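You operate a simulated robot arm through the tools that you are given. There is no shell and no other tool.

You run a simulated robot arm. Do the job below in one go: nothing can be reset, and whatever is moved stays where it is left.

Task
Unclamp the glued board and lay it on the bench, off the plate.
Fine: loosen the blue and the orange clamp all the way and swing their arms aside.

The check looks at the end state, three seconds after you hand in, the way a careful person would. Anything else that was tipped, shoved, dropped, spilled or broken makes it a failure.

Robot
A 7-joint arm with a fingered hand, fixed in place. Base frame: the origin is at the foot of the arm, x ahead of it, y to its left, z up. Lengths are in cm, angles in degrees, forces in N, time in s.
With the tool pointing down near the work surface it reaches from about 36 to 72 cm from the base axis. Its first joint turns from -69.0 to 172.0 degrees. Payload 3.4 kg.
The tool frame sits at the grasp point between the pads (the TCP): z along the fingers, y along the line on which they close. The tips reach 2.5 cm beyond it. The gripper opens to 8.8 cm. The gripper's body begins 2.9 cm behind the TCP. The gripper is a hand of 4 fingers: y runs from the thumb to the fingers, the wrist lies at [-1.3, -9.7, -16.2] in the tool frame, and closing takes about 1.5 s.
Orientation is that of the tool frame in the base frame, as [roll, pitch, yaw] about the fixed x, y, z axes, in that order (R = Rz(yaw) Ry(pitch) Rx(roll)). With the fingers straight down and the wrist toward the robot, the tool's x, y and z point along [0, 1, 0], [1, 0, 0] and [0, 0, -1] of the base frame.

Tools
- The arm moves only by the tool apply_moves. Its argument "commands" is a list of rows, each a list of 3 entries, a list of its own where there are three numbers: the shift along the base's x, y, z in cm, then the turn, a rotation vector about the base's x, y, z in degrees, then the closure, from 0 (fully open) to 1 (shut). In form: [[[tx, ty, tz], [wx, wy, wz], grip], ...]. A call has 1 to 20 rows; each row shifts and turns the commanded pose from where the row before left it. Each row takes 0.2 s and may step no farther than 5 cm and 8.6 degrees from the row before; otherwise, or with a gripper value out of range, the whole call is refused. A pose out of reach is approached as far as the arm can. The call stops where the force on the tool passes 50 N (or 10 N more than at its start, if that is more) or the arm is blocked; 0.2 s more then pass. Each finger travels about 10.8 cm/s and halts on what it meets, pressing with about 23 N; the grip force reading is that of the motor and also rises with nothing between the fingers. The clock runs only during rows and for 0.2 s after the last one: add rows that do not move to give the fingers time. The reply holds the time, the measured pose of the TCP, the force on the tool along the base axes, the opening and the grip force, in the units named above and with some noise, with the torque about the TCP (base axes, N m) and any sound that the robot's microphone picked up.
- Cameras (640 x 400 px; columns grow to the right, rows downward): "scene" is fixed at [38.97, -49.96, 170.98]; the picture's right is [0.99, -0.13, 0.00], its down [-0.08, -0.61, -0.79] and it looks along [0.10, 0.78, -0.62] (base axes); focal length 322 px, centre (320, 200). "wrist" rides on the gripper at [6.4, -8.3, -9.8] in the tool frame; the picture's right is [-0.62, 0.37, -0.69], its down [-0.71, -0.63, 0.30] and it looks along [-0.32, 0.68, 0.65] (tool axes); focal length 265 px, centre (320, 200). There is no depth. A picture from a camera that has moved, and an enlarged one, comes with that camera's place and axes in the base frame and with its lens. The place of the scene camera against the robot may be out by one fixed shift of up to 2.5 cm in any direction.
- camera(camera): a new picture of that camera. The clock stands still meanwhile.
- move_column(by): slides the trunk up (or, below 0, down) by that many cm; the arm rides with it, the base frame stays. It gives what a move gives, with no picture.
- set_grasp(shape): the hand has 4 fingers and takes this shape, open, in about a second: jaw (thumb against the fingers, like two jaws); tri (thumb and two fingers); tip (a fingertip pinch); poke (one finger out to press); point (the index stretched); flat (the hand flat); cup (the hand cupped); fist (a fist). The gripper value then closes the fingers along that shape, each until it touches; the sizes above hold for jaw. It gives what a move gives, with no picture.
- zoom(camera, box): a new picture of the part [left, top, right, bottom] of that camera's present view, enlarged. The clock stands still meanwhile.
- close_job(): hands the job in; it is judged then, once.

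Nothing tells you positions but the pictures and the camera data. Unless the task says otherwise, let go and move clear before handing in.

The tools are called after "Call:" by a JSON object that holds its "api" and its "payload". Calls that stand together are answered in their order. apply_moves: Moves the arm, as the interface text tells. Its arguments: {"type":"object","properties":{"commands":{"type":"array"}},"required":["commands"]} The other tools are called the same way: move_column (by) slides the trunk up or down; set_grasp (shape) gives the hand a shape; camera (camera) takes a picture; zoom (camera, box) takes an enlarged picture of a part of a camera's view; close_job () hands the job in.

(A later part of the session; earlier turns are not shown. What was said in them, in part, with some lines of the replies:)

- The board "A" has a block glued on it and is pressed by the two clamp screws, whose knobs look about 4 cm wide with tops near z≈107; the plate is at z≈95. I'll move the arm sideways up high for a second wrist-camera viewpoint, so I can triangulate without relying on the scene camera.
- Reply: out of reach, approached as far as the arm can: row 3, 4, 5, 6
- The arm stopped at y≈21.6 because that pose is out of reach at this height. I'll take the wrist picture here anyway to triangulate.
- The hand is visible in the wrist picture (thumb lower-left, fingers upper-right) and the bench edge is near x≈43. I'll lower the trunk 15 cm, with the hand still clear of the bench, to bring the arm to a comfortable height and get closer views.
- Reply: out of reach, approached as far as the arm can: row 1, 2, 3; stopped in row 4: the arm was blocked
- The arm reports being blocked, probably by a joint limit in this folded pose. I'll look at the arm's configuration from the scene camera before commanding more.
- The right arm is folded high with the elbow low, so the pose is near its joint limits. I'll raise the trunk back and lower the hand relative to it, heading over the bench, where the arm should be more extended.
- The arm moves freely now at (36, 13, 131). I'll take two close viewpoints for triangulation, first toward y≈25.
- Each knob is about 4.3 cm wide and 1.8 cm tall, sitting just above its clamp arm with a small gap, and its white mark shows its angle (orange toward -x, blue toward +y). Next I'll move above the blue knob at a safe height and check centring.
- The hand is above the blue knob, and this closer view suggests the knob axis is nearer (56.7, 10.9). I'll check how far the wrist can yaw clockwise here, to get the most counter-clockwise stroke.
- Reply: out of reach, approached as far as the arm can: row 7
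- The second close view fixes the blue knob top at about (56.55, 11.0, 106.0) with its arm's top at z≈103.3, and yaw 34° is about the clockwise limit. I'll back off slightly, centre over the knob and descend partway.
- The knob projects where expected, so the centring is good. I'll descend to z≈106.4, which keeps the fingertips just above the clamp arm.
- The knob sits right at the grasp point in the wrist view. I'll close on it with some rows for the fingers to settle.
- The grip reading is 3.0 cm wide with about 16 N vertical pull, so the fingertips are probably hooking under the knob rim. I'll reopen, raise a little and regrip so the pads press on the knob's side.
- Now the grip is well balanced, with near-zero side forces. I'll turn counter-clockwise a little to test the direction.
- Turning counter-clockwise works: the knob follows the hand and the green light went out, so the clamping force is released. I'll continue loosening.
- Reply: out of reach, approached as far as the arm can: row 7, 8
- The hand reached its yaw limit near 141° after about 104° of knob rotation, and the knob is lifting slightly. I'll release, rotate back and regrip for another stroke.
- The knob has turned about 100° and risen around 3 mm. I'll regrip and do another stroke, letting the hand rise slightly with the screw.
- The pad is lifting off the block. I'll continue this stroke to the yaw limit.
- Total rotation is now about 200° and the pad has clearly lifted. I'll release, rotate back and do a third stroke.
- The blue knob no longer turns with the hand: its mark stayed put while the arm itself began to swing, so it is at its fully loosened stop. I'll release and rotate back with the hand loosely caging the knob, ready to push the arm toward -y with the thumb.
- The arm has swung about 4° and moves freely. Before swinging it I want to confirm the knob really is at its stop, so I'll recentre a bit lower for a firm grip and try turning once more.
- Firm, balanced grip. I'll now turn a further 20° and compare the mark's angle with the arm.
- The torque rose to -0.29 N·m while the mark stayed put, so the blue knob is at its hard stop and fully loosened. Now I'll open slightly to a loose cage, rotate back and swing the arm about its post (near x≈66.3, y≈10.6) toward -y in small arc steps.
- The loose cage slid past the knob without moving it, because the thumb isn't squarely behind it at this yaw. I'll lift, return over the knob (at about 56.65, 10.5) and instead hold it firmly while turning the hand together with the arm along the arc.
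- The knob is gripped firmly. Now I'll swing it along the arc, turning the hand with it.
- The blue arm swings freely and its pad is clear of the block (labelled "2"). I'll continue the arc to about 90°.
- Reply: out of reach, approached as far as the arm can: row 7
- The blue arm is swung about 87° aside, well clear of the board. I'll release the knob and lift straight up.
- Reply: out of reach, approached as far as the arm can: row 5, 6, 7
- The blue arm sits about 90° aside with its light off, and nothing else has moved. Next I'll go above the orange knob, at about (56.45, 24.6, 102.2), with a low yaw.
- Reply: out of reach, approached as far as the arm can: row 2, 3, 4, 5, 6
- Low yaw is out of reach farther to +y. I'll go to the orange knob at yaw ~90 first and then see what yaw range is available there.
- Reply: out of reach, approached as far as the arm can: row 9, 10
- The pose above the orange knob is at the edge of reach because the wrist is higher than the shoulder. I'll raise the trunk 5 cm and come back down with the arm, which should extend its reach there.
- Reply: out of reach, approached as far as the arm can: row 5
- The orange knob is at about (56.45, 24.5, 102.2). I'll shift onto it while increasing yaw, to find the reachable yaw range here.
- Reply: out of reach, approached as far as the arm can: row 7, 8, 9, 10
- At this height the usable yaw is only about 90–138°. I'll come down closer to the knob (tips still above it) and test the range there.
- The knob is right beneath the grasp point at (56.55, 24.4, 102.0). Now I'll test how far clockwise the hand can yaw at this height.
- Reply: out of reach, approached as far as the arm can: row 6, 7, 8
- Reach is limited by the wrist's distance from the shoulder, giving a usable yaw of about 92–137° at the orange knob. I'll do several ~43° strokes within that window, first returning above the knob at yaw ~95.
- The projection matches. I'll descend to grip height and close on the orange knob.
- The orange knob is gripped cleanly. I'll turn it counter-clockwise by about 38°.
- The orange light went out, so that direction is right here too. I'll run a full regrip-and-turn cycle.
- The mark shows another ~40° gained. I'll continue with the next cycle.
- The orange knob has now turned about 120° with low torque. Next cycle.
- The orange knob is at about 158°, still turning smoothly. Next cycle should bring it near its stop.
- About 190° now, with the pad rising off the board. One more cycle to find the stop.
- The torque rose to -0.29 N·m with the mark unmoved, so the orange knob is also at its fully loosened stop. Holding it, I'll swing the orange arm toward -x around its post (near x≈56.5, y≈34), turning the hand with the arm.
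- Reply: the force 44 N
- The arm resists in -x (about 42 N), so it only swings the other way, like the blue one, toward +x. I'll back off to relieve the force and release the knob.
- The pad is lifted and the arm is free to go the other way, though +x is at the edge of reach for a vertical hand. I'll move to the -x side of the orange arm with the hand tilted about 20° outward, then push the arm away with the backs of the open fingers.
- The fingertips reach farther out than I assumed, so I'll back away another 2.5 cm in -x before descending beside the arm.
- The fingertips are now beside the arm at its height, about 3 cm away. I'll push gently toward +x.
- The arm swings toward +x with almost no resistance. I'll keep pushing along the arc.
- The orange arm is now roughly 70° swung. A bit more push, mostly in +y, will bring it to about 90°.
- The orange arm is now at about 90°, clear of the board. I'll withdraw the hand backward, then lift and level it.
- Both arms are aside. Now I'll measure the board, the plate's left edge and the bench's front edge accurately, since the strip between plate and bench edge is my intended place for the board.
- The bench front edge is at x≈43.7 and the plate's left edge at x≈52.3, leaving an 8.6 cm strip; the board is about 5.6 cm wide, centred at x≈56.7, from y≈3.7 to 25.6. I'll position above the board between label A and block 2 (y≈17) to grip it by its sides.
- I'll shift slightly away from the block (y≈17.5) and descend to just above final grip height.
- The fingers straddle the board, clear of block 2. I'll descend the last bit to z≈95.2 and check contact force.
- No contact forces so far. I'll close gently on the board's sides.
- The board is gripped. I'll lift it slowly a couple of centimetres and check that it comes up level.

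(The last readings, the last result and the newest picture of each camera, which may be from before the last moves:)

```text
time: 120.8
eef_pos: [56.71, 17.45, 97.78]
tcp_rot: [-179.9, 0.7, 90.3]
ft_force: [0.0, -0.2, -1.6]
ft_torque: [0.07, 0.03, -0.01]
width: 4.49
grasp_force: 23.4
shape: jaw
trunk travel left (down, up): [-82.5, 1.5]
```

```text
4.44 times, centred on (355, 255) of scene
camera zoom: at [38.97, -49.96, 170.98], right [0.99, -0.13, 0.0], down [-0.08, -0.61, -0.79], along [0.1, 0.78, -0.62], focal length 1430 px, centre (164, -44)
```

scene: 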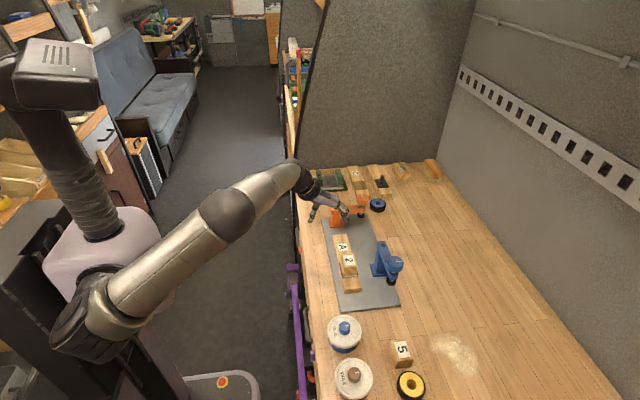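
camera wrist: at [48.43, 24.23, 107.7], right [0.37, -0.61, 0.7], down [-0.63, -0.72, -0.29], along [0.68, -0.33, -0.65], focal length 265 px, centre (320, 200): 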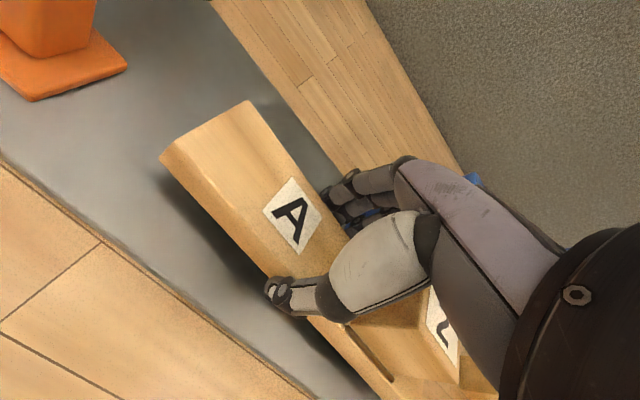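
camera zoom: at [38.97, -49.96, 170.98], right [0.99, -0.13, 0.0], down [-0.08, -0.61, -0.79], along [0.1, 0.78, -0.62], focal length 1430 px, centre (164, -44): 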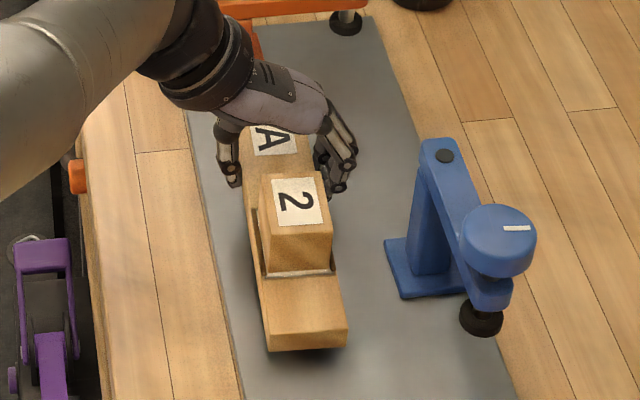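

The board lifts; I want to check whether the near end sags, since its centre of mass is nearer the block.

Call:
{"api": "zoom", "payload": {"camera": "scene", "box": [330, 230, 385, 295]}}

Call:
{"api": "zoom", "payload": {"camera": "wrist", "box": [130, 80, 350, 320]}}

```text
6.15 times, centred on (358, 262) of scene
camera zoom: at [38.97, -49.96, 170.98], right [0.99, -0.13, 0.0], down [-0.08, -0.61, -0.79], along [0.1, 0.78, -0.62], focal length 1980 px, centre (89, -185)
```

zoom: 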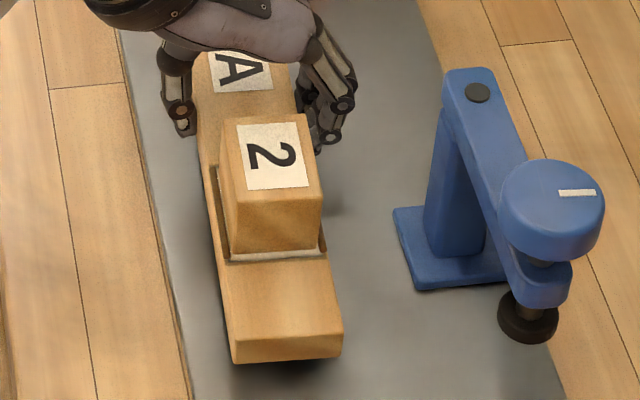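

```text
1.67 times, centred on (240, 200) of wrist
camera zoom: at [48.43, 24.23, 107.7], right [0.37, -0.61, 0.7], down [-0.63, -0.72, -0.29], along [0.68, -0.33, -0.65], focal length 442 px, centre (453, 200)
```

zoom: 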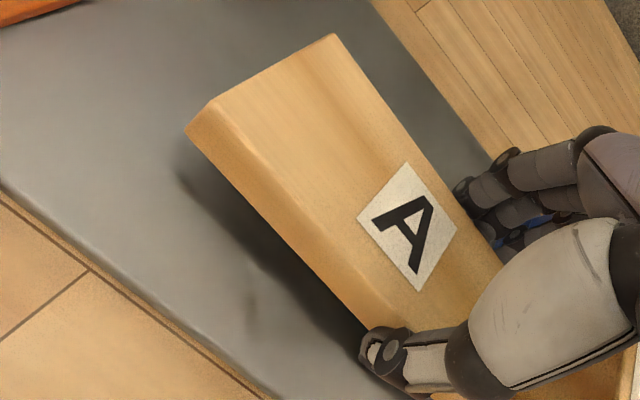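

The near end has risen about 2.1 cm too, so the board is nearly level. I'll lift a bit more and carry it toward -x over the strip.

Call:
{"api": "apply_moves", "payload": {"commands": [[[0, 0, 0.7], [0, 0, 0], 1], [[0, 0, 0.7], [0, 0, 0], 1], [[-0.5, 0, 0.4], [0, 0, 0], 1], [[-1, 0, 0], [0, 0, 0], 1], [[-1, 0, 0], [0, 0, 0], 1], [[-1, 0, 0], [0, 0, 0], 1], [[-1, 0, 0], [0, 0, 0], 1], [[-1, 0, 0], [0, 0, 0], 1], [[-1, 0, 0], [0, 0, 0], 1], [[-1, 0, 0], [0, 0, 0], 1], [[-1, 0, 0], [0, 0, 0], 1], [[-0.5, 0, 0], [0, 0, 0], 1], [[0, 0, 0], [0, 0, 0], 1], [[0, 0, 0], [0, 0, 0], 1]]}}

Call:
{"api": "camera", "payload": {"camera": "wrist"}}

Call:
{"api": "zoom", "payload": {"camera": "scene", "box": [285, 200, 385, 320]}}

```text
time: 123.8
eef_pos: [47.7, 17.69, 99.7]
tcp_rot: [-179.9, 0.7, 90.1]
ft_force: [-0.7, 0.0, -1.5]
ft_torque: [0.06, 0.04, 0.01]
width: 4.46
grasp_force: 23.1
shape: jaw
trunk travel left (down, up): [-82.5, 1.5]
```

```text
taken
camera wrist: at [39.45, 24.25, 109.48], right [0.37, -0.61, 0.7], down [-0.63, -0.72, -0.29], along [0.68, -0.33, -0.65], focal length 265 px, centre (320, 200)
```

wrist: 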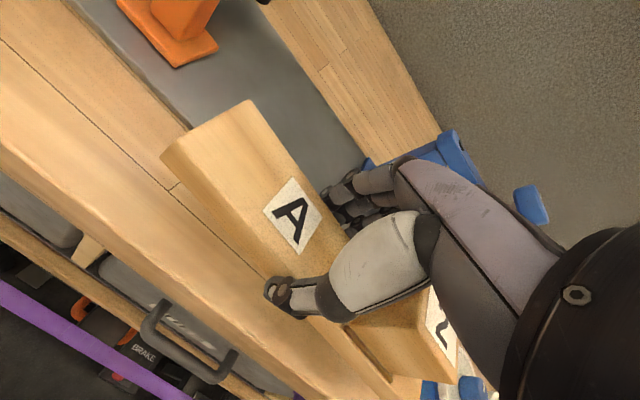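

```text
3.33 times, centred on (335, 260) of scene
camera zoom: at [38.97, -49.96, 170.98], right [0.99, -0.13, 0.0], down [-0.08, -0.61, -0.79], along [0.1, 0.78, -0.62], focal length 1073 px, centre (270, 0)
```

zoom: 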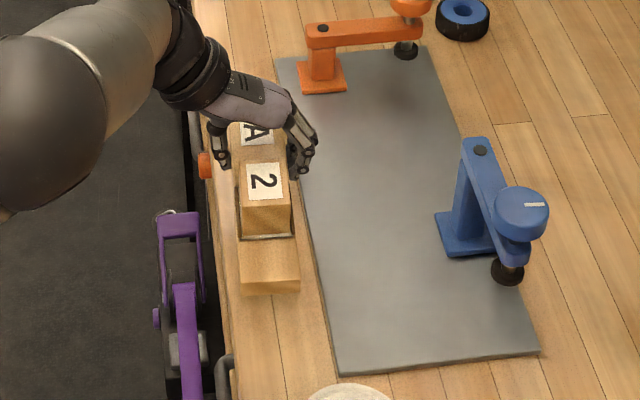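

The board is over the strip but turned a few degrees (far end toward the plate). I'll rotate +4° and shift slightly to centre it parallel to the strip, then re-check.

Call:
{"api": "apply_moves", "payload": {"commands": [[[-0.2, 0, 0], [0, 0, 2], 1], [[-0.2, 0, 0], [0, 0, 2], 1], [[0, 0, 0], [0, 0, 0], 1], [[0, 0, 0], [0, 0, 0], 1]]}}

Call:
{"api": "camera", "payload": {"camera": "wrist"}}

Call:
{"api": "zoom", "payload": {"camera": "wrist", "box": [130, 80, 350, 320]}}

Call:
{"api": "zoom", "payload": {"camera": "scene", "box": [295, 220, 365, 300]}}

```text
time: 124.8
eef_pos: [47.45, 17.56, 99.72]
tcp_rot: [-180.0, 0.7, 94.1]
ft_force: [0.0, 0.2, -1.1]
ft_torque: [0.05, 0.01, -0.05]
width: 4.45
grasp_force: 22.9
shape: jaw
trunk travel left (down, up): [-82.5, 1.5]
```

```text
taken
camera wrist: at [38.62, 23.62, 109.53], right [0.41, -0.58, 0.7], down [-0.58, -0.76, -0.29], along [0.7, -0.28, -0.65], focal length 265 px, centre (320, 200)
```

wrist: 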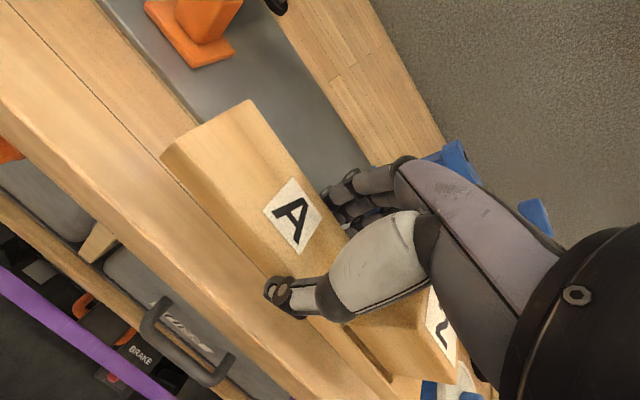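

```text
1.67 times, centred on (240, 200) of wrist
camera zoom: at [38.62, 23.62, 109.53], right [0.41, -0.58, 0.7], down [-0.58, -0.76, -0.29], along [0.7, -0.28, -0.65], focal length 442 px, centre (453, 200)
```

zoom: 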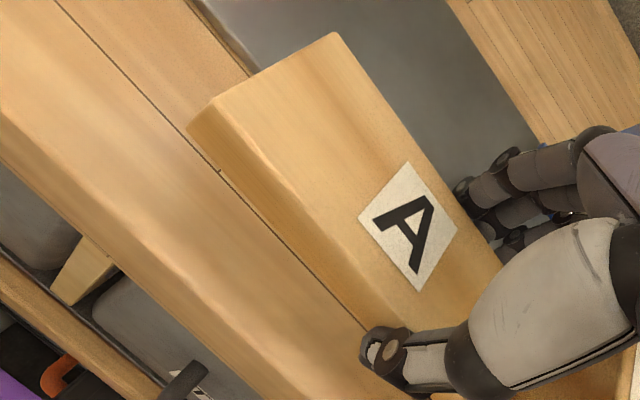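

```text
5.00 times, centred on (330, 260) of scene
camera zoom: at [38.97, -49.96, 170.98], right [0.99, -0.13, 0.0], down [-0.08, -0.61, -0.79], along [0.1, 0.78, -0.62], focal length 1609 px, centre (270, -100)
```

zoom: 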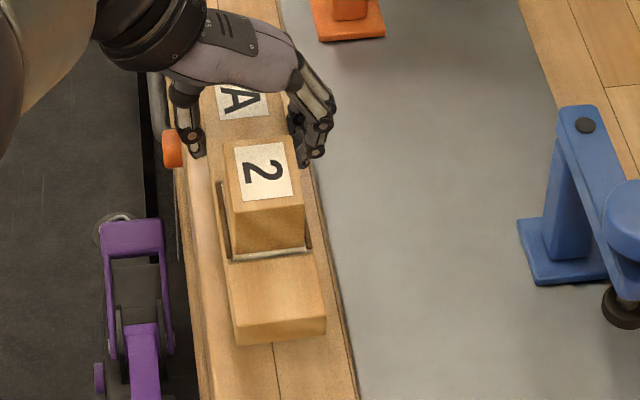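

The board is now parallel in the strip, spanning x≈45.3–50.3, with about 3° nose-down toward the near end. I'll level it by 3° and lower most of the way.

Call:
{"api": "apply_moves", "payload": {"commands": [[[0, 0, 0], [-1.5, 0, 0], 1], [[0, 0, 0], [-1.5, 0, 0], 1], [[0, 0, -0.8], [0, 0, 0], 1], [[0, 0, -0.8], [0, 0, 0], 1], [[0, 0, -0.8], [0, 0, 0], 1], [[0, 0, -0.7], [0, 0, 0], 1], [[0, 0, -0.7], [0, 0, 0], 1], [[0, 0, -0.4], [0, 0, 0], 1], [[0, 0, 0], [0, 0, 0], 1]]}}

Call:
{"api": "zoom", "payload": {"camera": "scene", "box": [295, 220, 365, 300]}}

Call:
{"api": "camera", "payload": {"camera": "wrist"}}

```text
time: 126.8
eef_pos: [47.28, 17.7, 95.48]
tcp_rot: [-179.7, 3.7, 94.1]
ft_force: [-0.3, -1.4, -1.4]
ft_torque: [0.04, 0.01, 0.02]
width: 4.48
grasp_force: 23.1
shape: jaw
trunk travel left (down, up): [-82.5, 1.5]
```

```text
5.00 times, centred on (330, 260) of scene
camera zoom: at [38.97, -49.96, 170.98], right [0.99, -0.13, 0.0], down [-0.08, -0.61, -0.79], along [0.1, 0.78, -0.62], focal length 1609 px, centre (270, -100)
```

zoom: 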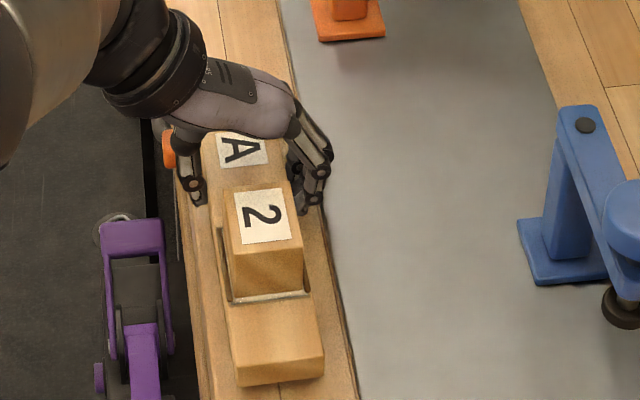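

```text
taken
camera wrist: at [38.59, 24.12, 104.98], right [0.41, -0.55, 0.73], down [-0.58, -0.78, -0.25], along [0.7, -0.32, -0.63], focal length 265 px, centre (320, 200)
```

wrist: 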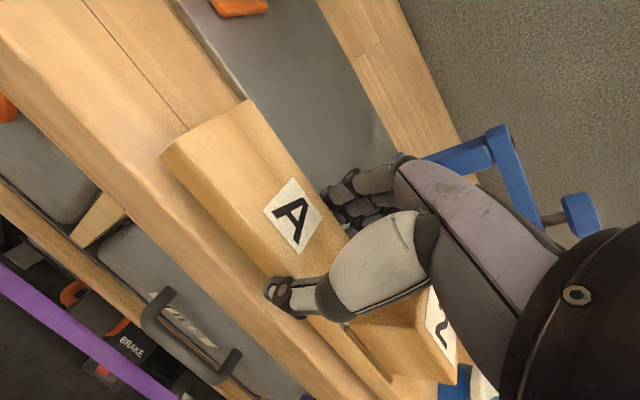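

About 0.6 cm remains under the near end. I'll lower in small steps and watch the force.

Call:
{"api": "apply_moves", "payload": {"commands": [[[0, 0, -0.2], [0, 0, 0], 1], [[0, 0, -0.2], [0, 0, 0], 1], [[0, 0, -0.15], [0, 0, 0], 1], [[0, 0, 0], [0, 0, 0], 1]]}}

Call:
{"api": "zoom", "payload": {"camera": "scene", "box": [295, 220, 365, 300]}}

```text
time: 127.8
eef_pos: [47.35, 17.58, 95.1]
tcp_rot: [-179.8, 3.7, 94.1]
ft_force: [0.7, -0.1, 0.0]
ft_torque: [0.07, -0.01, 0.03]
width: 4.48
grasp_force: 23.0
shape: jaw
trunk travel left (down, up): [-82.5, 1.5]
```

```text
5.00 times, centred on (330, 260) of scene
camera zoom: at [38.97, -49.96, 170.98], right [0.99, -0.13, 0.0], down [-0.08, -0.61, -0.79], along [0.1, 0.78, -0.62], focal length 1609 px, centre (270, -100)
```

zoom: 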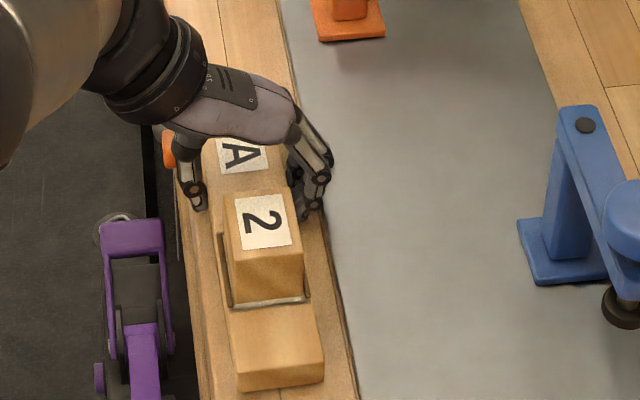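

Call:
{"api": "apply_moves", "payload": {"commands": [[[0, 0, -0.15], [0, 0, 0], 1], [[0, 0, -0.15], [0, 0, 0], 1], [[0, 0, -0.1], [0, 0, 0], 1], [[0, 0, 0], [0, 0, 0], 1]]}}

Call:
{"api": "zoom", "payload": {"camera": "scene", "box": [305, 240, 365, 300]}}

Call:
{"api": "zoom", "payload": {"camera": "wrist", "box": [130, 80, 350, 320]}}

```text
time: 128.8
eef_pos: [47.39, 17.6, 94.71]
tcp_rot: [-179.8, 3.7, 94.1]
ft_force: [-0.3, 0.1, 3.2]
ft_torque: [0.1, -0.12, 0.02]
width: 4.49
grasp_force: 23.1
shape: jaw
trunk travel left (down, up): [-82.5, 1.5]
```

```text
6.67 times, centred on (335, 270) of scene
camera zoom: at [38.97, -49.96, 170.98], right [0.99, -0.13, 0.0], down [-0.08, -0.61, -0.79], along [0.1, 0.78, -0.62], focal length 2146 px, centre (220, -267)
```

zoom: 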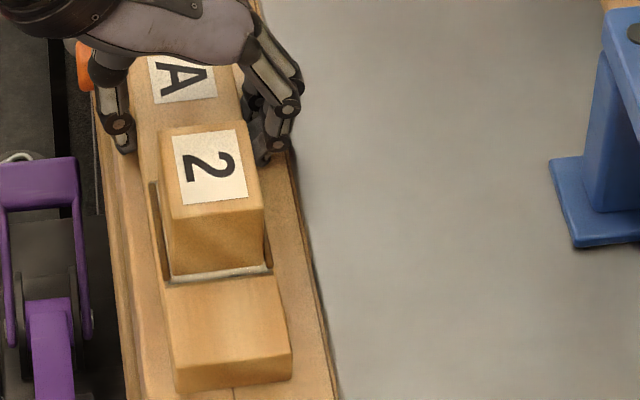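

```text
1.67 times, centred on (240, 200) of wrist
camera zoom: at [38.57, 24.15, 104.1], right [0.41, -0.55, 0.73], down [-0.58, -0.78, -0.26], along [0.71, -0.32, -0.63], focal length 442 px, centre (453, 200)
```

zoom: 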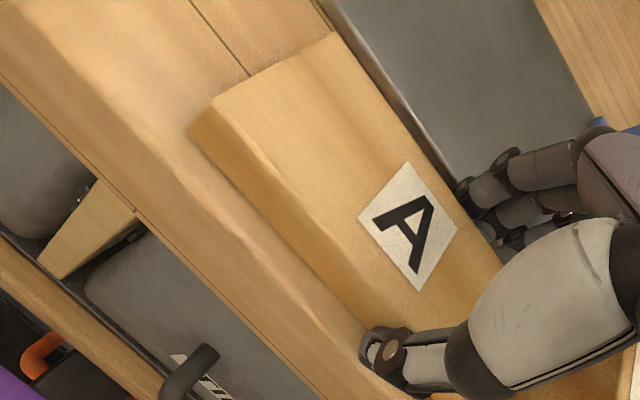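

Contact has begun (about +3 N). I'll lower slightly more so the board seats on the bench before releasing.

Call:
{"api": "apply_moves", "payload": {"commands": [[[0, 0, -0.1], [0, 0, 0], 1], [[0, 0, -0.1], [0, 0, 0], 1], [[0, 0, 0], [0, 0, 0], 1]]}}

Call:
{"api": "zoom", "payload": {"camera": "scene", "box": [305, 240, 365, 300]}}

Call:
{"api": "zoom", "payload": {"camera": "wrist", "box": [130, 80, 350, 320]}}

```text
time: 129.6
eef_pos: [47.34, 17.69, 94.62]
tcp_rot: [180.0, 3.6, 94.2]
ft_force: [1.5, 1.4, 17.6]
ft_torque: [0.23, -0.32, 0.04]
width: 4.47
grasp_force: 23.1
shape: jaw
trunk travel left (down, up): [-82.5, 1.5]
```

```text
6.67 times, centred on (335, 270) of scene
camera zoom: at [38.97, -49.96, 170.98], right [0.99, -0.13, 0.0], down [-0.08, -0.61, -0.79], along [0.1, 0.78, -0.62], focal length 2146 px, centre (220, -267)
```

zoom: 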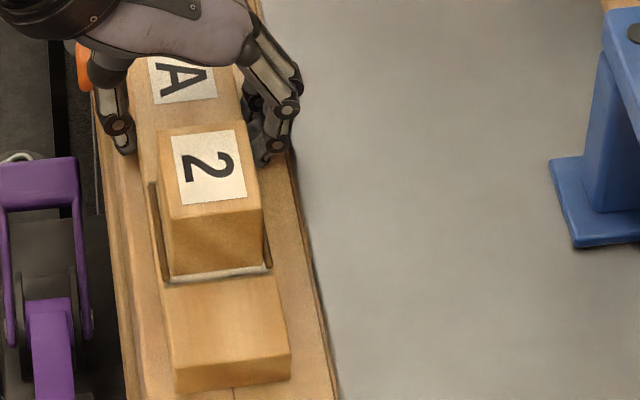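

```text
1.67 times, centred on (240, 200) of wrist
camera zoom: at [38.51, 24.12, 104.04], right [0.41, -0.55, 0.73], down [-0.58, -0.77, -0.26], along [0.71, -0.32, -0.63], focal length 442 px, centre (453, 200)
```

zoom: 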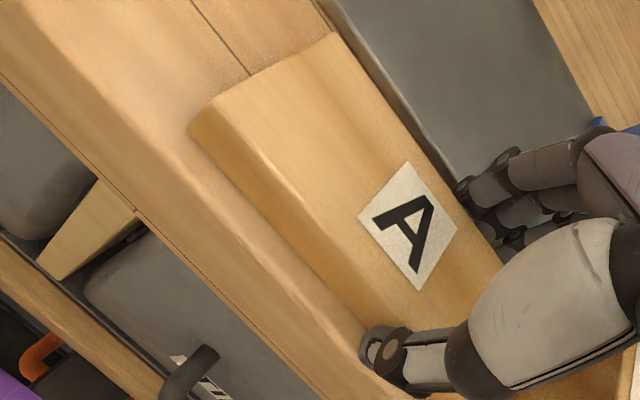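

The hand now meets firm support (17.6 N), so board and fingertips are on the bench. I'll open just slightly, so the fingers don't reach the plate edge, and check that the board stays put.

Call:
{"api": "apply_moves", "payload": {"commands": [[[0, 0, 0.05], [0, 0, 0], 0.46], [[0, 0, 0], [0, 0, 0], 0.43], [[0, 0, 0], [0, 0, 0], 0.41], [[0, 0, 0], [0, 0, 0], 0.41], [[0, 0, 0], [0, 0, 0], 0.41]]}}

Call:
{"api": "zoom", "payload": {"camera": "scene", "box": [305, 240, 365, 300]}}

Call:
{"api": "zoom", "payload": {"camera": "wrist", "box": [130, 80, 350, 320]}}

```text
time: 130.8
eef_pos: [47.06, 17.44, 94.51]
tcp_rot: [-179.9, 3.7, 94.1]
ft_force: [-1.3, 1.2, 16.5]
ft_torque: [0.16, -0.54, 0.08]
width: 5.07
grasp_force: 0.0
shape: jaw
trunk travel left (down, up): [-82.5, 1.5]
```

```text
6.67 times, centred on (335, 270) of scene
camera zoom: at [38.97, -49.96, 170.98], right [0.99, -0.13, 0.0], down [-0.08, -0.61, -0.79], along [0.1, 0.78, -0.62], focal length 2146 px, centre (220, -267)
```

zoom: 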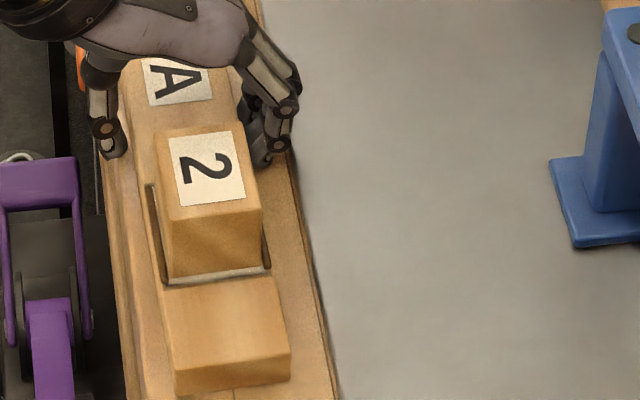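

```text
1.67 times, centred on (240, 200) of wrist
camera zoom: at [38.33, 24.09, 104.02], right [0.41, -0.55, 0.73], down [-0.58, -0.78, -0.26], along [0.71, -0.32, -0.63], focal length 442 px, centre (453, 200)
```

zoom: 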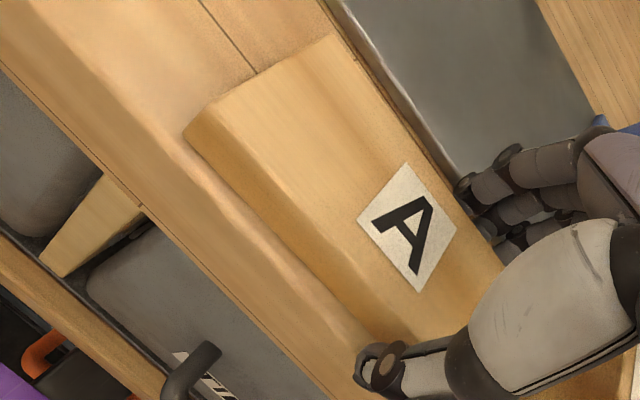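

The board is released and settled on the bench; the remaining force is the right fingertips resting on the bench. I'll raise the hand slowly and check the board doesn't follow.

Call:
{"api": "apply_moves", "payload": {"commands": [[[0, 0, 0.3], [0, 0, 0], 0.41], [[0, 0, 0.3], [0, 0, 0], 0.4], [[0, 0, 0.4], [0, 0, 0], 0.38], [[0, 0, 0.5], [0, 0, 0], 0.34], [[0, 0, 0], [0, 0, 0], 0.34]]}}

Call:
{"api": "zoom", "payload": {"camera": "scene", "box": [305, 240, 365, 300]}}

Call:
{"api": "zoom", "payload": {"camera": "wrist", "box": [130, 80, 350, 320]}}

```text
time: 132.0
eef_pos: [47.36, 17.75, 95.99]
tcp_rot: [-179.7, 3.6, 94.1]
ft_force: [0.3, 0.1, -0.4]
ft_torque: [-0.04, 0.01, 0.0]
width: 5.78
grasp_force: 0.1
shape: jaw
trunk travel left (down, up): [-82.5, 1.5]
```

```text
6.67 times, centred on (335, 270) of scene
camera zoom: at [38.97, -49.96, 170.98], right [0.99, -0.13, 0.0], down [-0.08, -0.61, -0.79], along [0.1, 0.78, -0.62], focal length 2146 px, centre (220, -267)
```

zoom: 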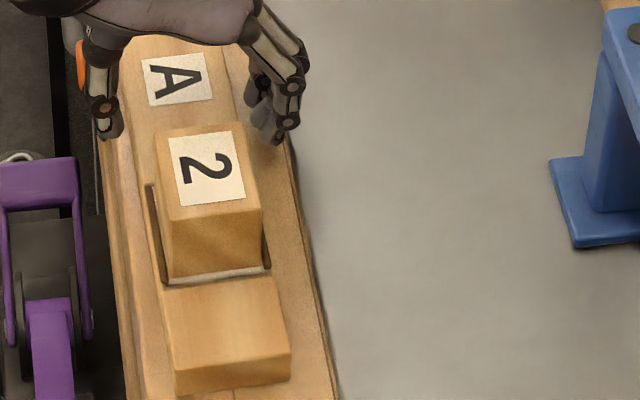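

```text
1.67 times, centred on (240, 200) of wrist
camera zoom: at [38.55, 24.14, 105.4], right [0.41, -0.55, 0.73], down [-0.58, -0.78, -0.25], along [0.7, -0.32, -0.63], focal length 442 px, centre (453, 200)
```

zoom: 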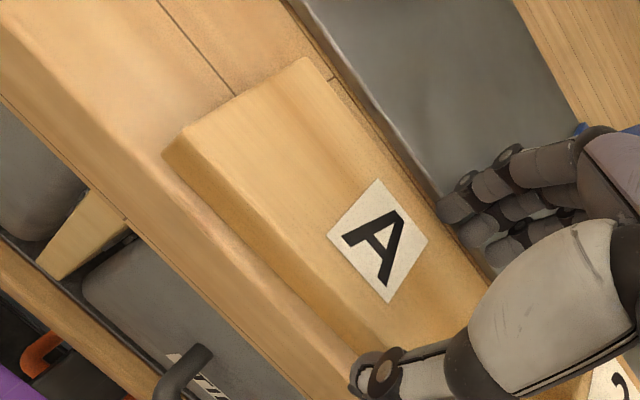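

The board stays flat on the bench with a gap to the plate. I'll lift the hand clear.

Call:
{"api": "apply_moves", "payload": {"commands": [[[0, 0, 1], [0, 0, 0], 0.3], [[0, 0, 1.5], [0, 0, 0], 0.2], [[0, 0, 2], [0, 0, 0], 0.1], [[0, 0, 2.5], [0, 0, 0], 0], [[0, 0, 2.5], [1.5, 0, 0], 0], [[0, 0, 2.5], [1.5, 0, 0], 0], [[0, 0, 2.5], [0, 0, 0], 0], [[-2, 0, 1], [0, 0, 0], 0], [[-2, 0, 1], [0, 0, 0], 0], [[-2, 0, 0], [0, 0, 0], 0], [[0, 0, 0], [0, 0, 0], 0]]}}

Call:
{"api": "camera", "payload": {"camera": "scene"}}

Call:
{"api": "camera", "payload": {"camera": "wrist"}}

Call:
{"api": "zoom", "payload": {"camera": "scene", "box": [285, 190, 415, 320]}}

```text
time: 134.4
eef_pos: [41.52, 17.53, 112.36]
tcp_rot: [-179.9, 0.7, 94.1]
ft_force: [-1.0, -0.5, -0.9]
ft_torque: [-0.02, -0.05, 0.0]
width: 8.79
grasp_force: 0.0
shape: jaw
trunk travel left (down, up): [-82.5, 1.5]
```

```text
taken
```

scene: 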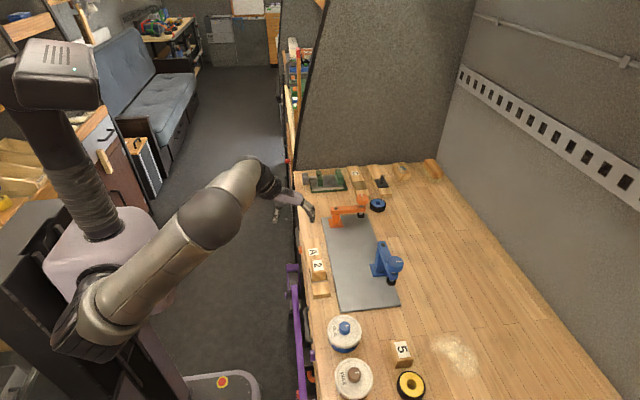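

```text
taken
camera wrist: at [32.58, 23.56, 122.19], right [0.41, -0.58, 0.7], down [-0.58, -0.76, -0.29], along [0.7, -0.28, -0.65], focal length 265 px, centre (320, 200)
```

wrist: 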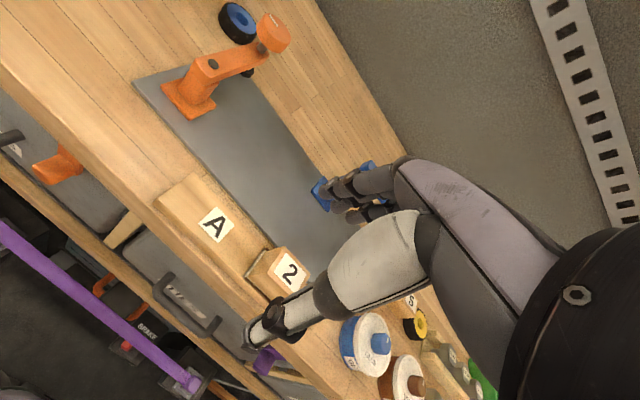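

```text
3.08 times, centred on (350, 255) of scene
camera zoom: at [38.97, -49.96, 170.98], right [0.99, -0.13, 0.0], down [-0.08, -0.61, -0.79], along [0.1, 0.78, -0.62], focal length 990 px, centre (228, 31)
```

zoom: 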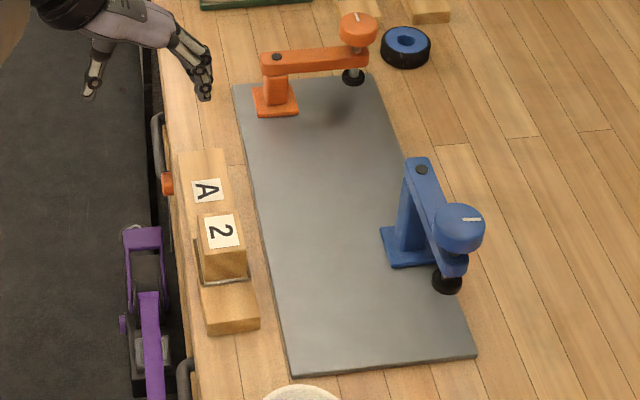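

The board rests on the bench off the plate, and both arms are at about 90°. I'll double-check the knob marks and the board's seating up close before handing in.

Call:
{"api": "zoom", "payload": {"camera": "scene", "box": [360, 230, 410, 290]}}

Call:
{"api": "zoom", "payload": {"camera": "scene", "box": [325, 185, 385, 235]}}

Call:
{"api": "zoom", "payload": {"camera": "scene", "box": [295, 235, 345, 305]}}

Call:
{"api": "zoom", "payload": {"camera": "wrist", "box": [120, 150, 340, 390]}}

```text
6.67 times, centred on (385, 260) of scene
camera zoom: at [38.97, -49.96, 170.98], right [0.99, -0.13, 0.0], down [-0.08, -0.61, -0.79], along [0.1, 0.78, -0.62], focal length 2146 px, centre (-113, -200)
```

zoom: 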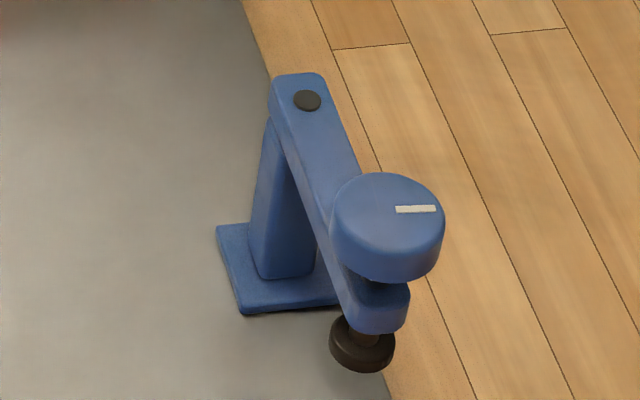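

```text
8.00 times, centred on (355, 210) of scene
camera zoom: at [38.97, -49.96, 170.98], right [0.99, -0.13, 0.0], down [-0.08, -0.61, -0.79], along [0.1, 0.78, -0.62], focal length 2575 px, centre (40, 120)
```

zoom: 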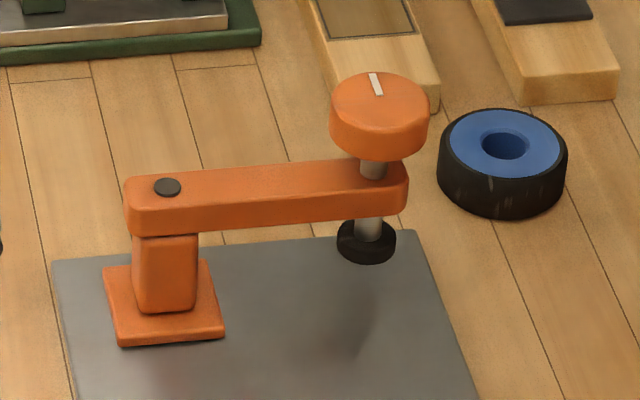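

```text
5.71 times, centred on (320, 270) of scene
camera zoom: at [38.97, -49.96, 170.98], right [0.99, -0.13, 0.0], down [-0.08, -0.61, -0.79], along [0.1, 0.78, -0.62], focal length 1839 px, centre (320, -200)
```

zoom: 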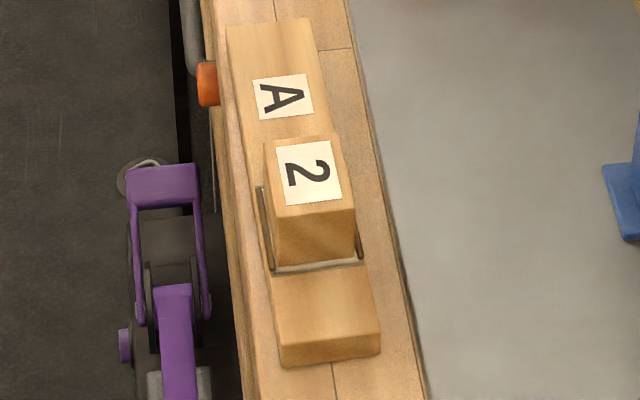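

```text
1.67 times, centred on (230, 270) of wrist
camera zoom: at [32.58, 23.56, 122.19], right [0.41, -0.58, 0.7], down [-0.58, -0.76, -0.29], along [0.7, -0.28, -0.65], focal length 442 px, centre (470, 83)
```

zoom: 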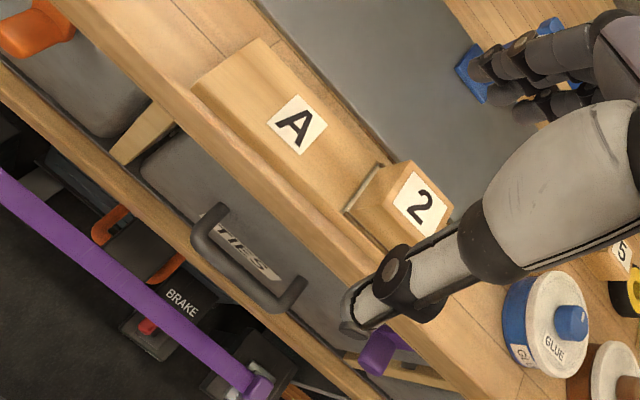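

The orange mark sits at its stop, but measuring the blue mark against its arm suggests it slipped back roughly 10° during the swing. I'll go back over the blue knob, now at about (66.4, 1.3, 106.5), and turn it fully to its stop again.

Call:
{"api": "apply_moves", "payload": {"commands": [[[2.4, -1.5, 0.2], [0, 0, -1], 0], [[2.4, -1.6, 0], [0, 0, -1], 0], [[2.4, -1.6, 0], [0, 0, -1], 0], [[2.4, -1.6, 0], [0, 0, -1], 0], [[2.4, -1.6, 0], [0, 0, -1], 0], [[2.4, -1.6, 0], [0, 0, -1], 0], [[2.4, -1.6, 0], [0, 0, 0], 0], [[2.4, -1.6, 0], [0, 0, 0], 0], [[2.4, -1.6, 0], [0, 0, 0], 0], [[2, -1.2, 0], [0, 0, 0], 0], [[0, 0, 0], [0, 0, 0], 0]]}}

Call:
{"api": "camera", "payload": {"camera": "wrist"}}

```text
time: 136.8
eef_pos: [64.93, 2.15, 112.59]
tcp_rot: [-179.9, 0.7, 88.1]
ft_force: [-0.2, -0.5, 0.4]
ft_torque: [-0.01, 0.03, -0.01]
width: 8.76
grasp_force: 0.0
shape: jaw
trunk travel left (down, up): [-82.5, 1.5]
```

```text
taken
camera wrist: at [56.85, 9.07, 122.41], right [0.35, -0.62, 0.7], down [-0.65, -0.7, -0.29], along [0.67, -0.36, -0.65], focal length 265 px, centre (320, 200)
```

wrist: 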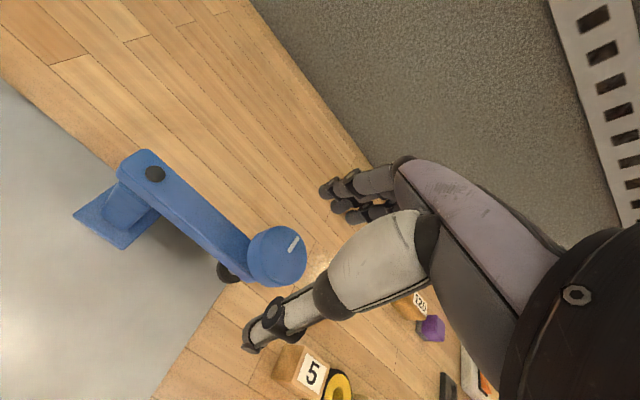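

Call:
{"api": "zoom", "payload": {"camera": "wrist", "box": [100, 140, 320, 300]}}

Call:
{"api": "zoom", "payload": {"camera": "wrist", "box": [235, 215, 315, 295]}}

```text
2.50 times, centred on (210, 220) of wrist
camera zoom: at [56.85, 9.07, 122.41], right [0.35, -0.62, 0.7], down [-0.65, -0.7, -0.29], along [0.67, -0.36, -0.65], focal length 664 px, centre (595, 150)
```

zoom: 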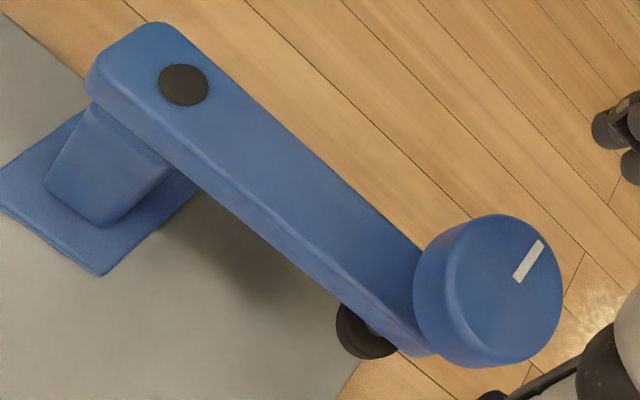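

```text
5.00 times, centred on (275, 255) of wrist
camera zoom: at [56.85, 9.07, 122.41], right [0.35, -0.62, 0.7], down [-0.65, -0.7, -0.29], along [0.67, -0.36, -0.65], focal length 1327 px, centre (545, -75)
```

zoom: 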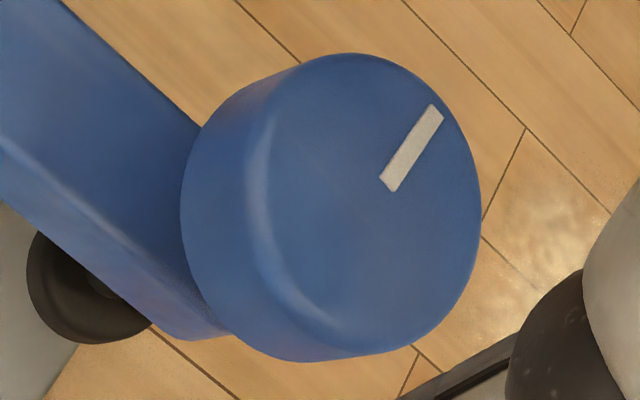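

The blue mark is about 8° short of its stop. I'll descend on the knob at (66.15, 1.2), grip and turn it the rest of the way.

Call:
{"api": "apply_moves", "payload": {"commands": [[[0.6, -0.5, -0.5], [0, 0, 0], 0], [[0.6, -0.45, -0.8], [0, 0, 0], 0], [[0, 0, -1.2], [0, 0, 0], 0], [[0, 0, 0], [0, 0, 0], 0]]}}

Call:
{"api": "camera", "payload": {"camera": "wrist"}}

```text
time: 137.8
eef_pos: [66.24, 1.09, 110.07]
tcp_rot: [-179.9, 0.7, 88.1]
ft_force: [0.4, -0.1, -0.2]
ft_torque: [0.03, -0.01, 0.03]
width: 8.75
grasp_force: 0.1
shape: jaw
trunk travel left (down, up): [-82.5, 1.5]
```

```text
taken
camera wrist: at [58.05, 8.07, 119.89], right [0.35, -0.62, 0.7], down [-0.65, -0.7, -0.29], along [0.67, -0.36, -0.65], focal length 265 px, centre (320, 200)
```

wrist: 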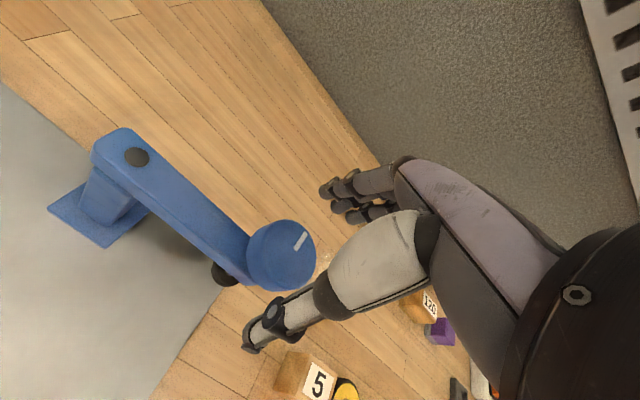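

Call:
{"api": "apply_moves", "payload": {"commands": [[[0, 0, -1.1], [0, 0, 0], 0], [[0, 0, -1.0], [0, 0, 0], 0.1], [[0, 0, 0], [0, 0, 0], 0.4], [[0, 0, 0], [0, 0, 0], 0.7], [[0, 0, 0], [0, 0, 0], 1], [[0, 0, 0], [0, 0, 0], 1], [[0, 0, 0], [0, 0, 0], 1], [[0, 0, 0], [0, 0, 0], 1]]}}

Call:
{"api": "zoom", "payload": {"camera": "wrist", "box": [180, 100, 420, 320]}}

```text
time: 139.6
eef_pos: [66.15, 1.27, 107.99]
tcp_rot: [180.0, 0.8, 88.2]
ft_force: [-3.7, -1.9, -1.0]
ft_torque: [-0.04, 0.05, 0.03]
width: 3.44
grasp_force: 23.4
shape: jaw
trunk travel left (down, up): [-82.5, 1.5]
```

```text
1.82 times, centred on (300, 210) of wrist
camera zoom: at [57.97, 8.04, 117.8], right [0.35, -0.62, 0.7], down [-0.65, -0.7, -0.29], along [0.67, -0.36, -0.65], focal length 483 px, centre (356, 182)
```

zoom: 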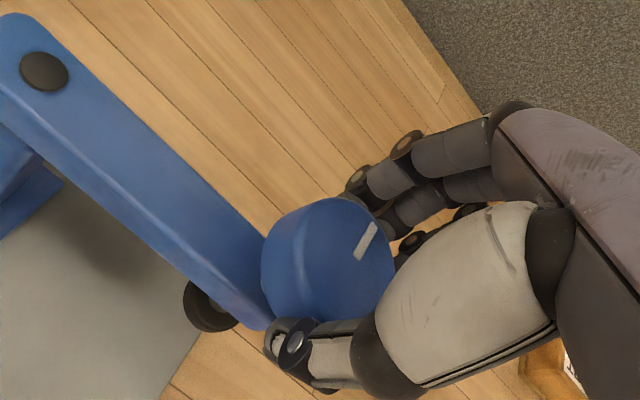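

Gripped well. I'll turn counter-clockwise up to 20° and watch for the stop.

Call:
{"api": "apply_moves", "payload": {"commands": [[[0, 0, 0], [0, 0, 4], 1], [[0, 0, 0], [0, 0, 4], 1], [[0, 0, 0], [0, 0, 4], 1], [[0, 0, 0], [0, 0, 4], 1], [[0, 0, 0], [0, 0, 0], 1]]}}

Call:
{"api": "zoom", "payload": {"camera": "wrist", "box": [180, 100, 420, 320]}}

Call:
{"api": "zoom", "payload": {"camera": "scene", "box": [350, 220, 420, 290]}}

```text
time: 140.8
eef_pos: [66.15, 1.12, 107.98]
tcp_rot: [180.0, 0.7, 104.1]
ft_force: [-1.9, -5.2, -0.1]
ft_torque: [-0.1, 0.03, -0.24]
width: 3.38
grasp_force: 23.0
shape: jaw
trunk travel left (down, up): [-82.5, 1.5]
```

```text
1.82 times, centred on (300, 210) of wrist
camera zoom: at [56.48, 5.37, 117.83], right [0.51, -0.5, 0.7], down [-0.44, -0.85, -0.3], along [0.74, -0.16, -0.65], focal length 483 px, centre (356, 182)
```

zoom: 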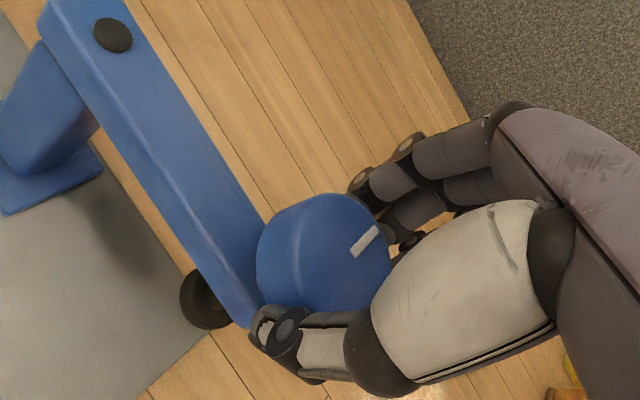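

```text
5.71 times, centred on (385, 255) of scene
camera zoom: at [38.97, -49.96, 170.98], right [0.99, -0.13, 0.0], down [-0.08, -0.61, -0.79], along [0.1, 0.78, -0.62], focal length 1839 px, centre (-51, -114)
```

zoom: 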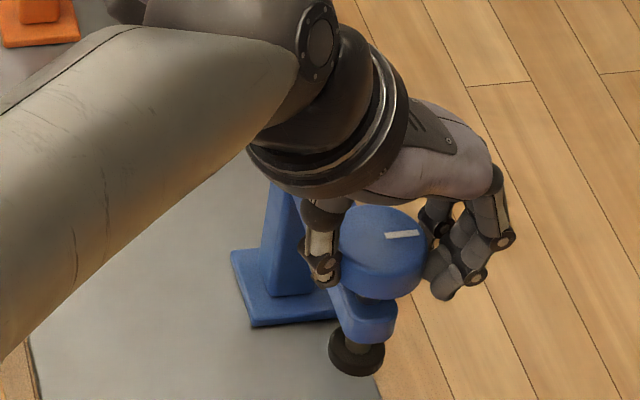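

The torque climbed to -0.24 N·m and the mark advanced about 9° to its stop, so blue is fully loose again. I'll open wide, lift straight up and retreat away from the work.

Call:
{"api": "apply_moves", "payload": {"commands": [[[0, 0, 0], [0, 0, 0], 0.5], [[0, 0, 0], [0, 0, 0], 0.25], [[0, 0, 0], [0, 0, 0], 0], [[0, 0, 0], [0, 0, 0], 0], [[0, 0, 0.3], [0, 0, -5], 0], [[0, 0, 0.5], [0, 0, -5], 0], [[0, 0, 1], [0, 0, -4], 0], [[0, 0, 1.2], [0, 0, 0], 0], [[0, 0, 1.2], [0, 0, 0], 0], [[-1, 0.5, 0.5], [0, 0, 0], 0], [[0, 0, 0], [0, 0, 0], 0]]}}

Call:
{"api": "zoom", "payload": {"camera": "wrist", "box": [100, 140, 340, 300]}}

```text
time: 143.2
eef_pos: [65.09, 1.68, 112.68]
tcp_rot: [-179.9, 0.7, 90.1]
ft_force: [0.9, 0.3, 0.4]
ft_torque: [0.0, 0.01, -0.02]
width: 8.77
grasp_force: 0.0
shape: jaw
trunk travel left (down, up): [-82.5, 1.5]
```

```text
2.50 times, centred on (220, 220) of wrist
camera zoom: at [56.84, 8.33, 122.52], right [0.37, -0.61, 0.7], down [-0.63, -0.72, -0.29], along [0.68, -0.33, -0.65], focal length 664 px, centre (570, 150)
```

zoom: 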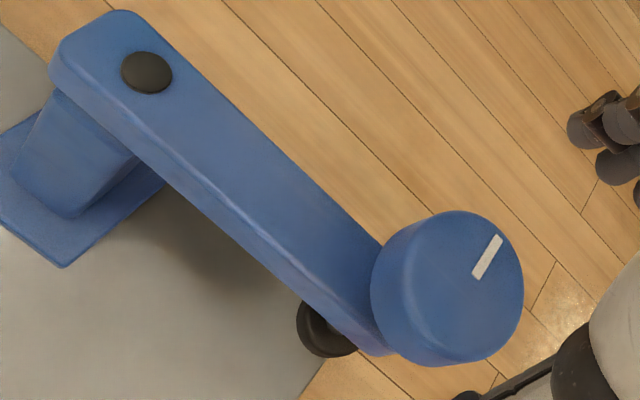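

The blue mark now reads about 275° relative to its arm, matching the stop. I'll retreat the hand away from the bench and take a final look.

Call:
{"api": "apply_moves", "payload": {"commands": [[[-2.4, 0.5, 0.3], [0, 0, 0], 0], [[-2.4, 0.5, 0.3], [0, 0, 0], 0], [[-2.4, 0.5, 0.3], [0, 0, 0], 0], [[-2.4, 0.5, 0.3], [0, 0, 0], 0], [[-2.4, 0.5, 0.3], [0, 0, 0], 0], [[-2.4, 0.5, 0.3], [0, 0, 0], 0], [[-2.4, 0.5, 0.3], [0, 0, 0], 0], [[-2.4, 0.5, 0.3], [0, 0, 0], 0], [[-2.4, 0.5, 0.3], [0, 0, 0], 0], [[-2.4, 0.5, 0.3], [0, 0, 0], 0], [[-2, 0, 0.5], [0, 0, 0], 0], [[0, 0, 0], [0, 0, 0], 0]]}}

Call:
{"api": "camera", "payload": {"camera": "scene"}}

Call:
{"api": "camera", "payload": {"camera": "wrist"}}

Call:
{"api": "zoom", "payload": {"camera": "scene", "box": [285, 190, 415, 320]}}

Call:
{"api": "zoom", "payload": {"camera": "scene", "box": [290, 290, 450, 400]}}

Call:
{"api": "zoom", "payload": {"camera": "scene", "box": [290, 150, 450, 250]}}

```text
time: 145.8
eef_pos: [39.17, 6.79, 116.3]
tcp_rot: [-179.9, 0.7, 90.1]
ft_force: [0.0, -0.4, 0.1]
ft_torque: [0.0, -0.01, 0.0]
width: 8.79
grasp_force: 0.1
shape: jaw
trunk travel left (down, up): [-82.5, 1.5]
```

```text
taken
```

scene: 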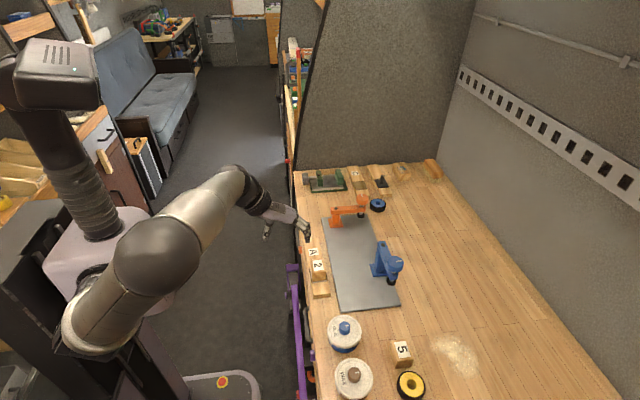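

```text
taken
camera wrist: at [30.78, 13.29, 126.12], right [0.37, -0.61, 0.7], down [-0.63, -0.72, -0.29], along [0.68, -0.33, -0.65], focal length 265 px, centre (320, 200)
```

wrist: 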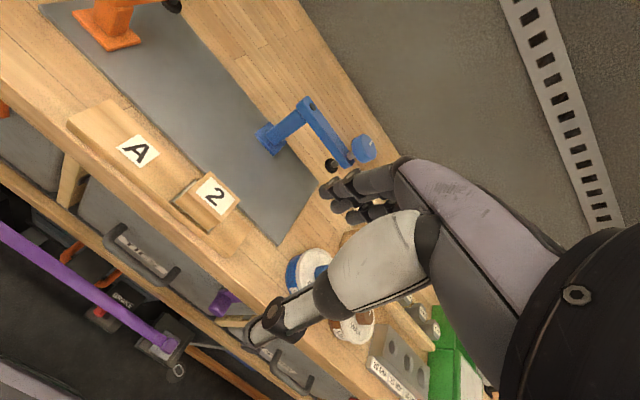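

```text
3.08 times, centred on (350, 255) of scene
camera zoom: at [38.97, -49.96, 170.98], right [0.99, -0.13, 0.0], down [-0.08, -0.61, -0.79], along [0.1, 0.78, -0.62], focal length 990 px, centre (228, 31)
```

zoom: 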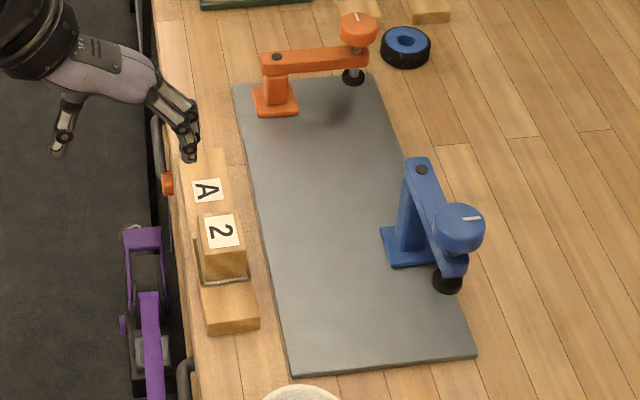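

```text
3.64 times, centred on (370, 345) of scene
camera zoom: at [38.97, -49.96, 170.98], right [0.99, -0.13, 0.0], down [-0.08, -0.61, -0.79], along [0.1, 0.78, -0.62], focal length 1170 px, centre (138, -327)
```

zoom: 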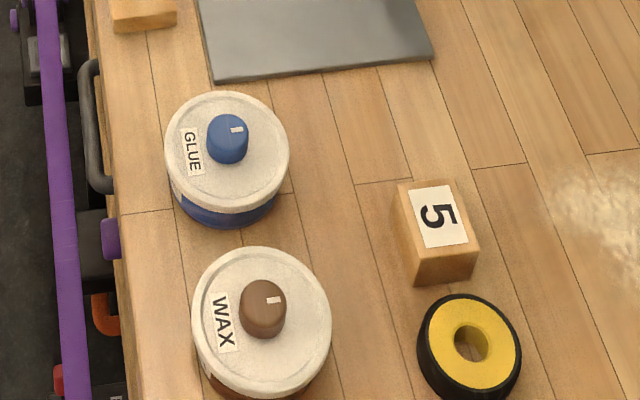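

```text
4.00 times, centred on (370, 200) of scene
camera zoom: at [38.97, -49.96, 170.98], right [0.99, -0.13, 0.0], down [-0.08, -0.61, -0.79], along [0.1, 0.78, -0.62], focal length 1287 px, centre (120, 200)
```

zoom: 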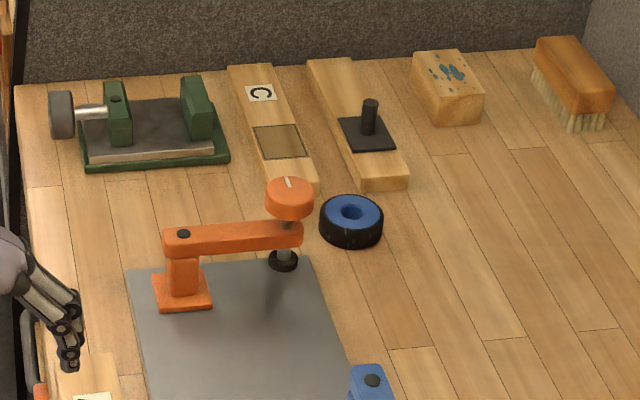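

Everything looks right: both clamps are fully loosened with their lights off and arms swung about 90° aside. The glued board with its block lies flat on the bench beside the plate, nothing else has moved, and the hand is clear, so I'm handing in the job.

Call:
{"api": "close_job", "payload": {}}

```text
The job is handed in.
```

The glued board (A, with block 2 on it) is unclamped and lies flat on the bench, in the strip between the plate and the front edge. There is roughly 1.5–2 cm clear on each side.

- **Clamps:** both knobs are turned counter-clockwise to their stops, about half a turn, and both lights are out. The blue knob had slipped back about 8° while I swung its arm, so I turned it to its stop again before finishing.
- **Arms:** both are swung about 90° aside. I first pushed the orange arm the wrong way and met about 42 N before backing off. The plate did not shift.
- **Everything else:** in the last pictures the plate and the other items on the bench look where they started. The hand is open and clear of the work.

I checked this from the camera pictures. The job is handed in, but no verdict has come back.
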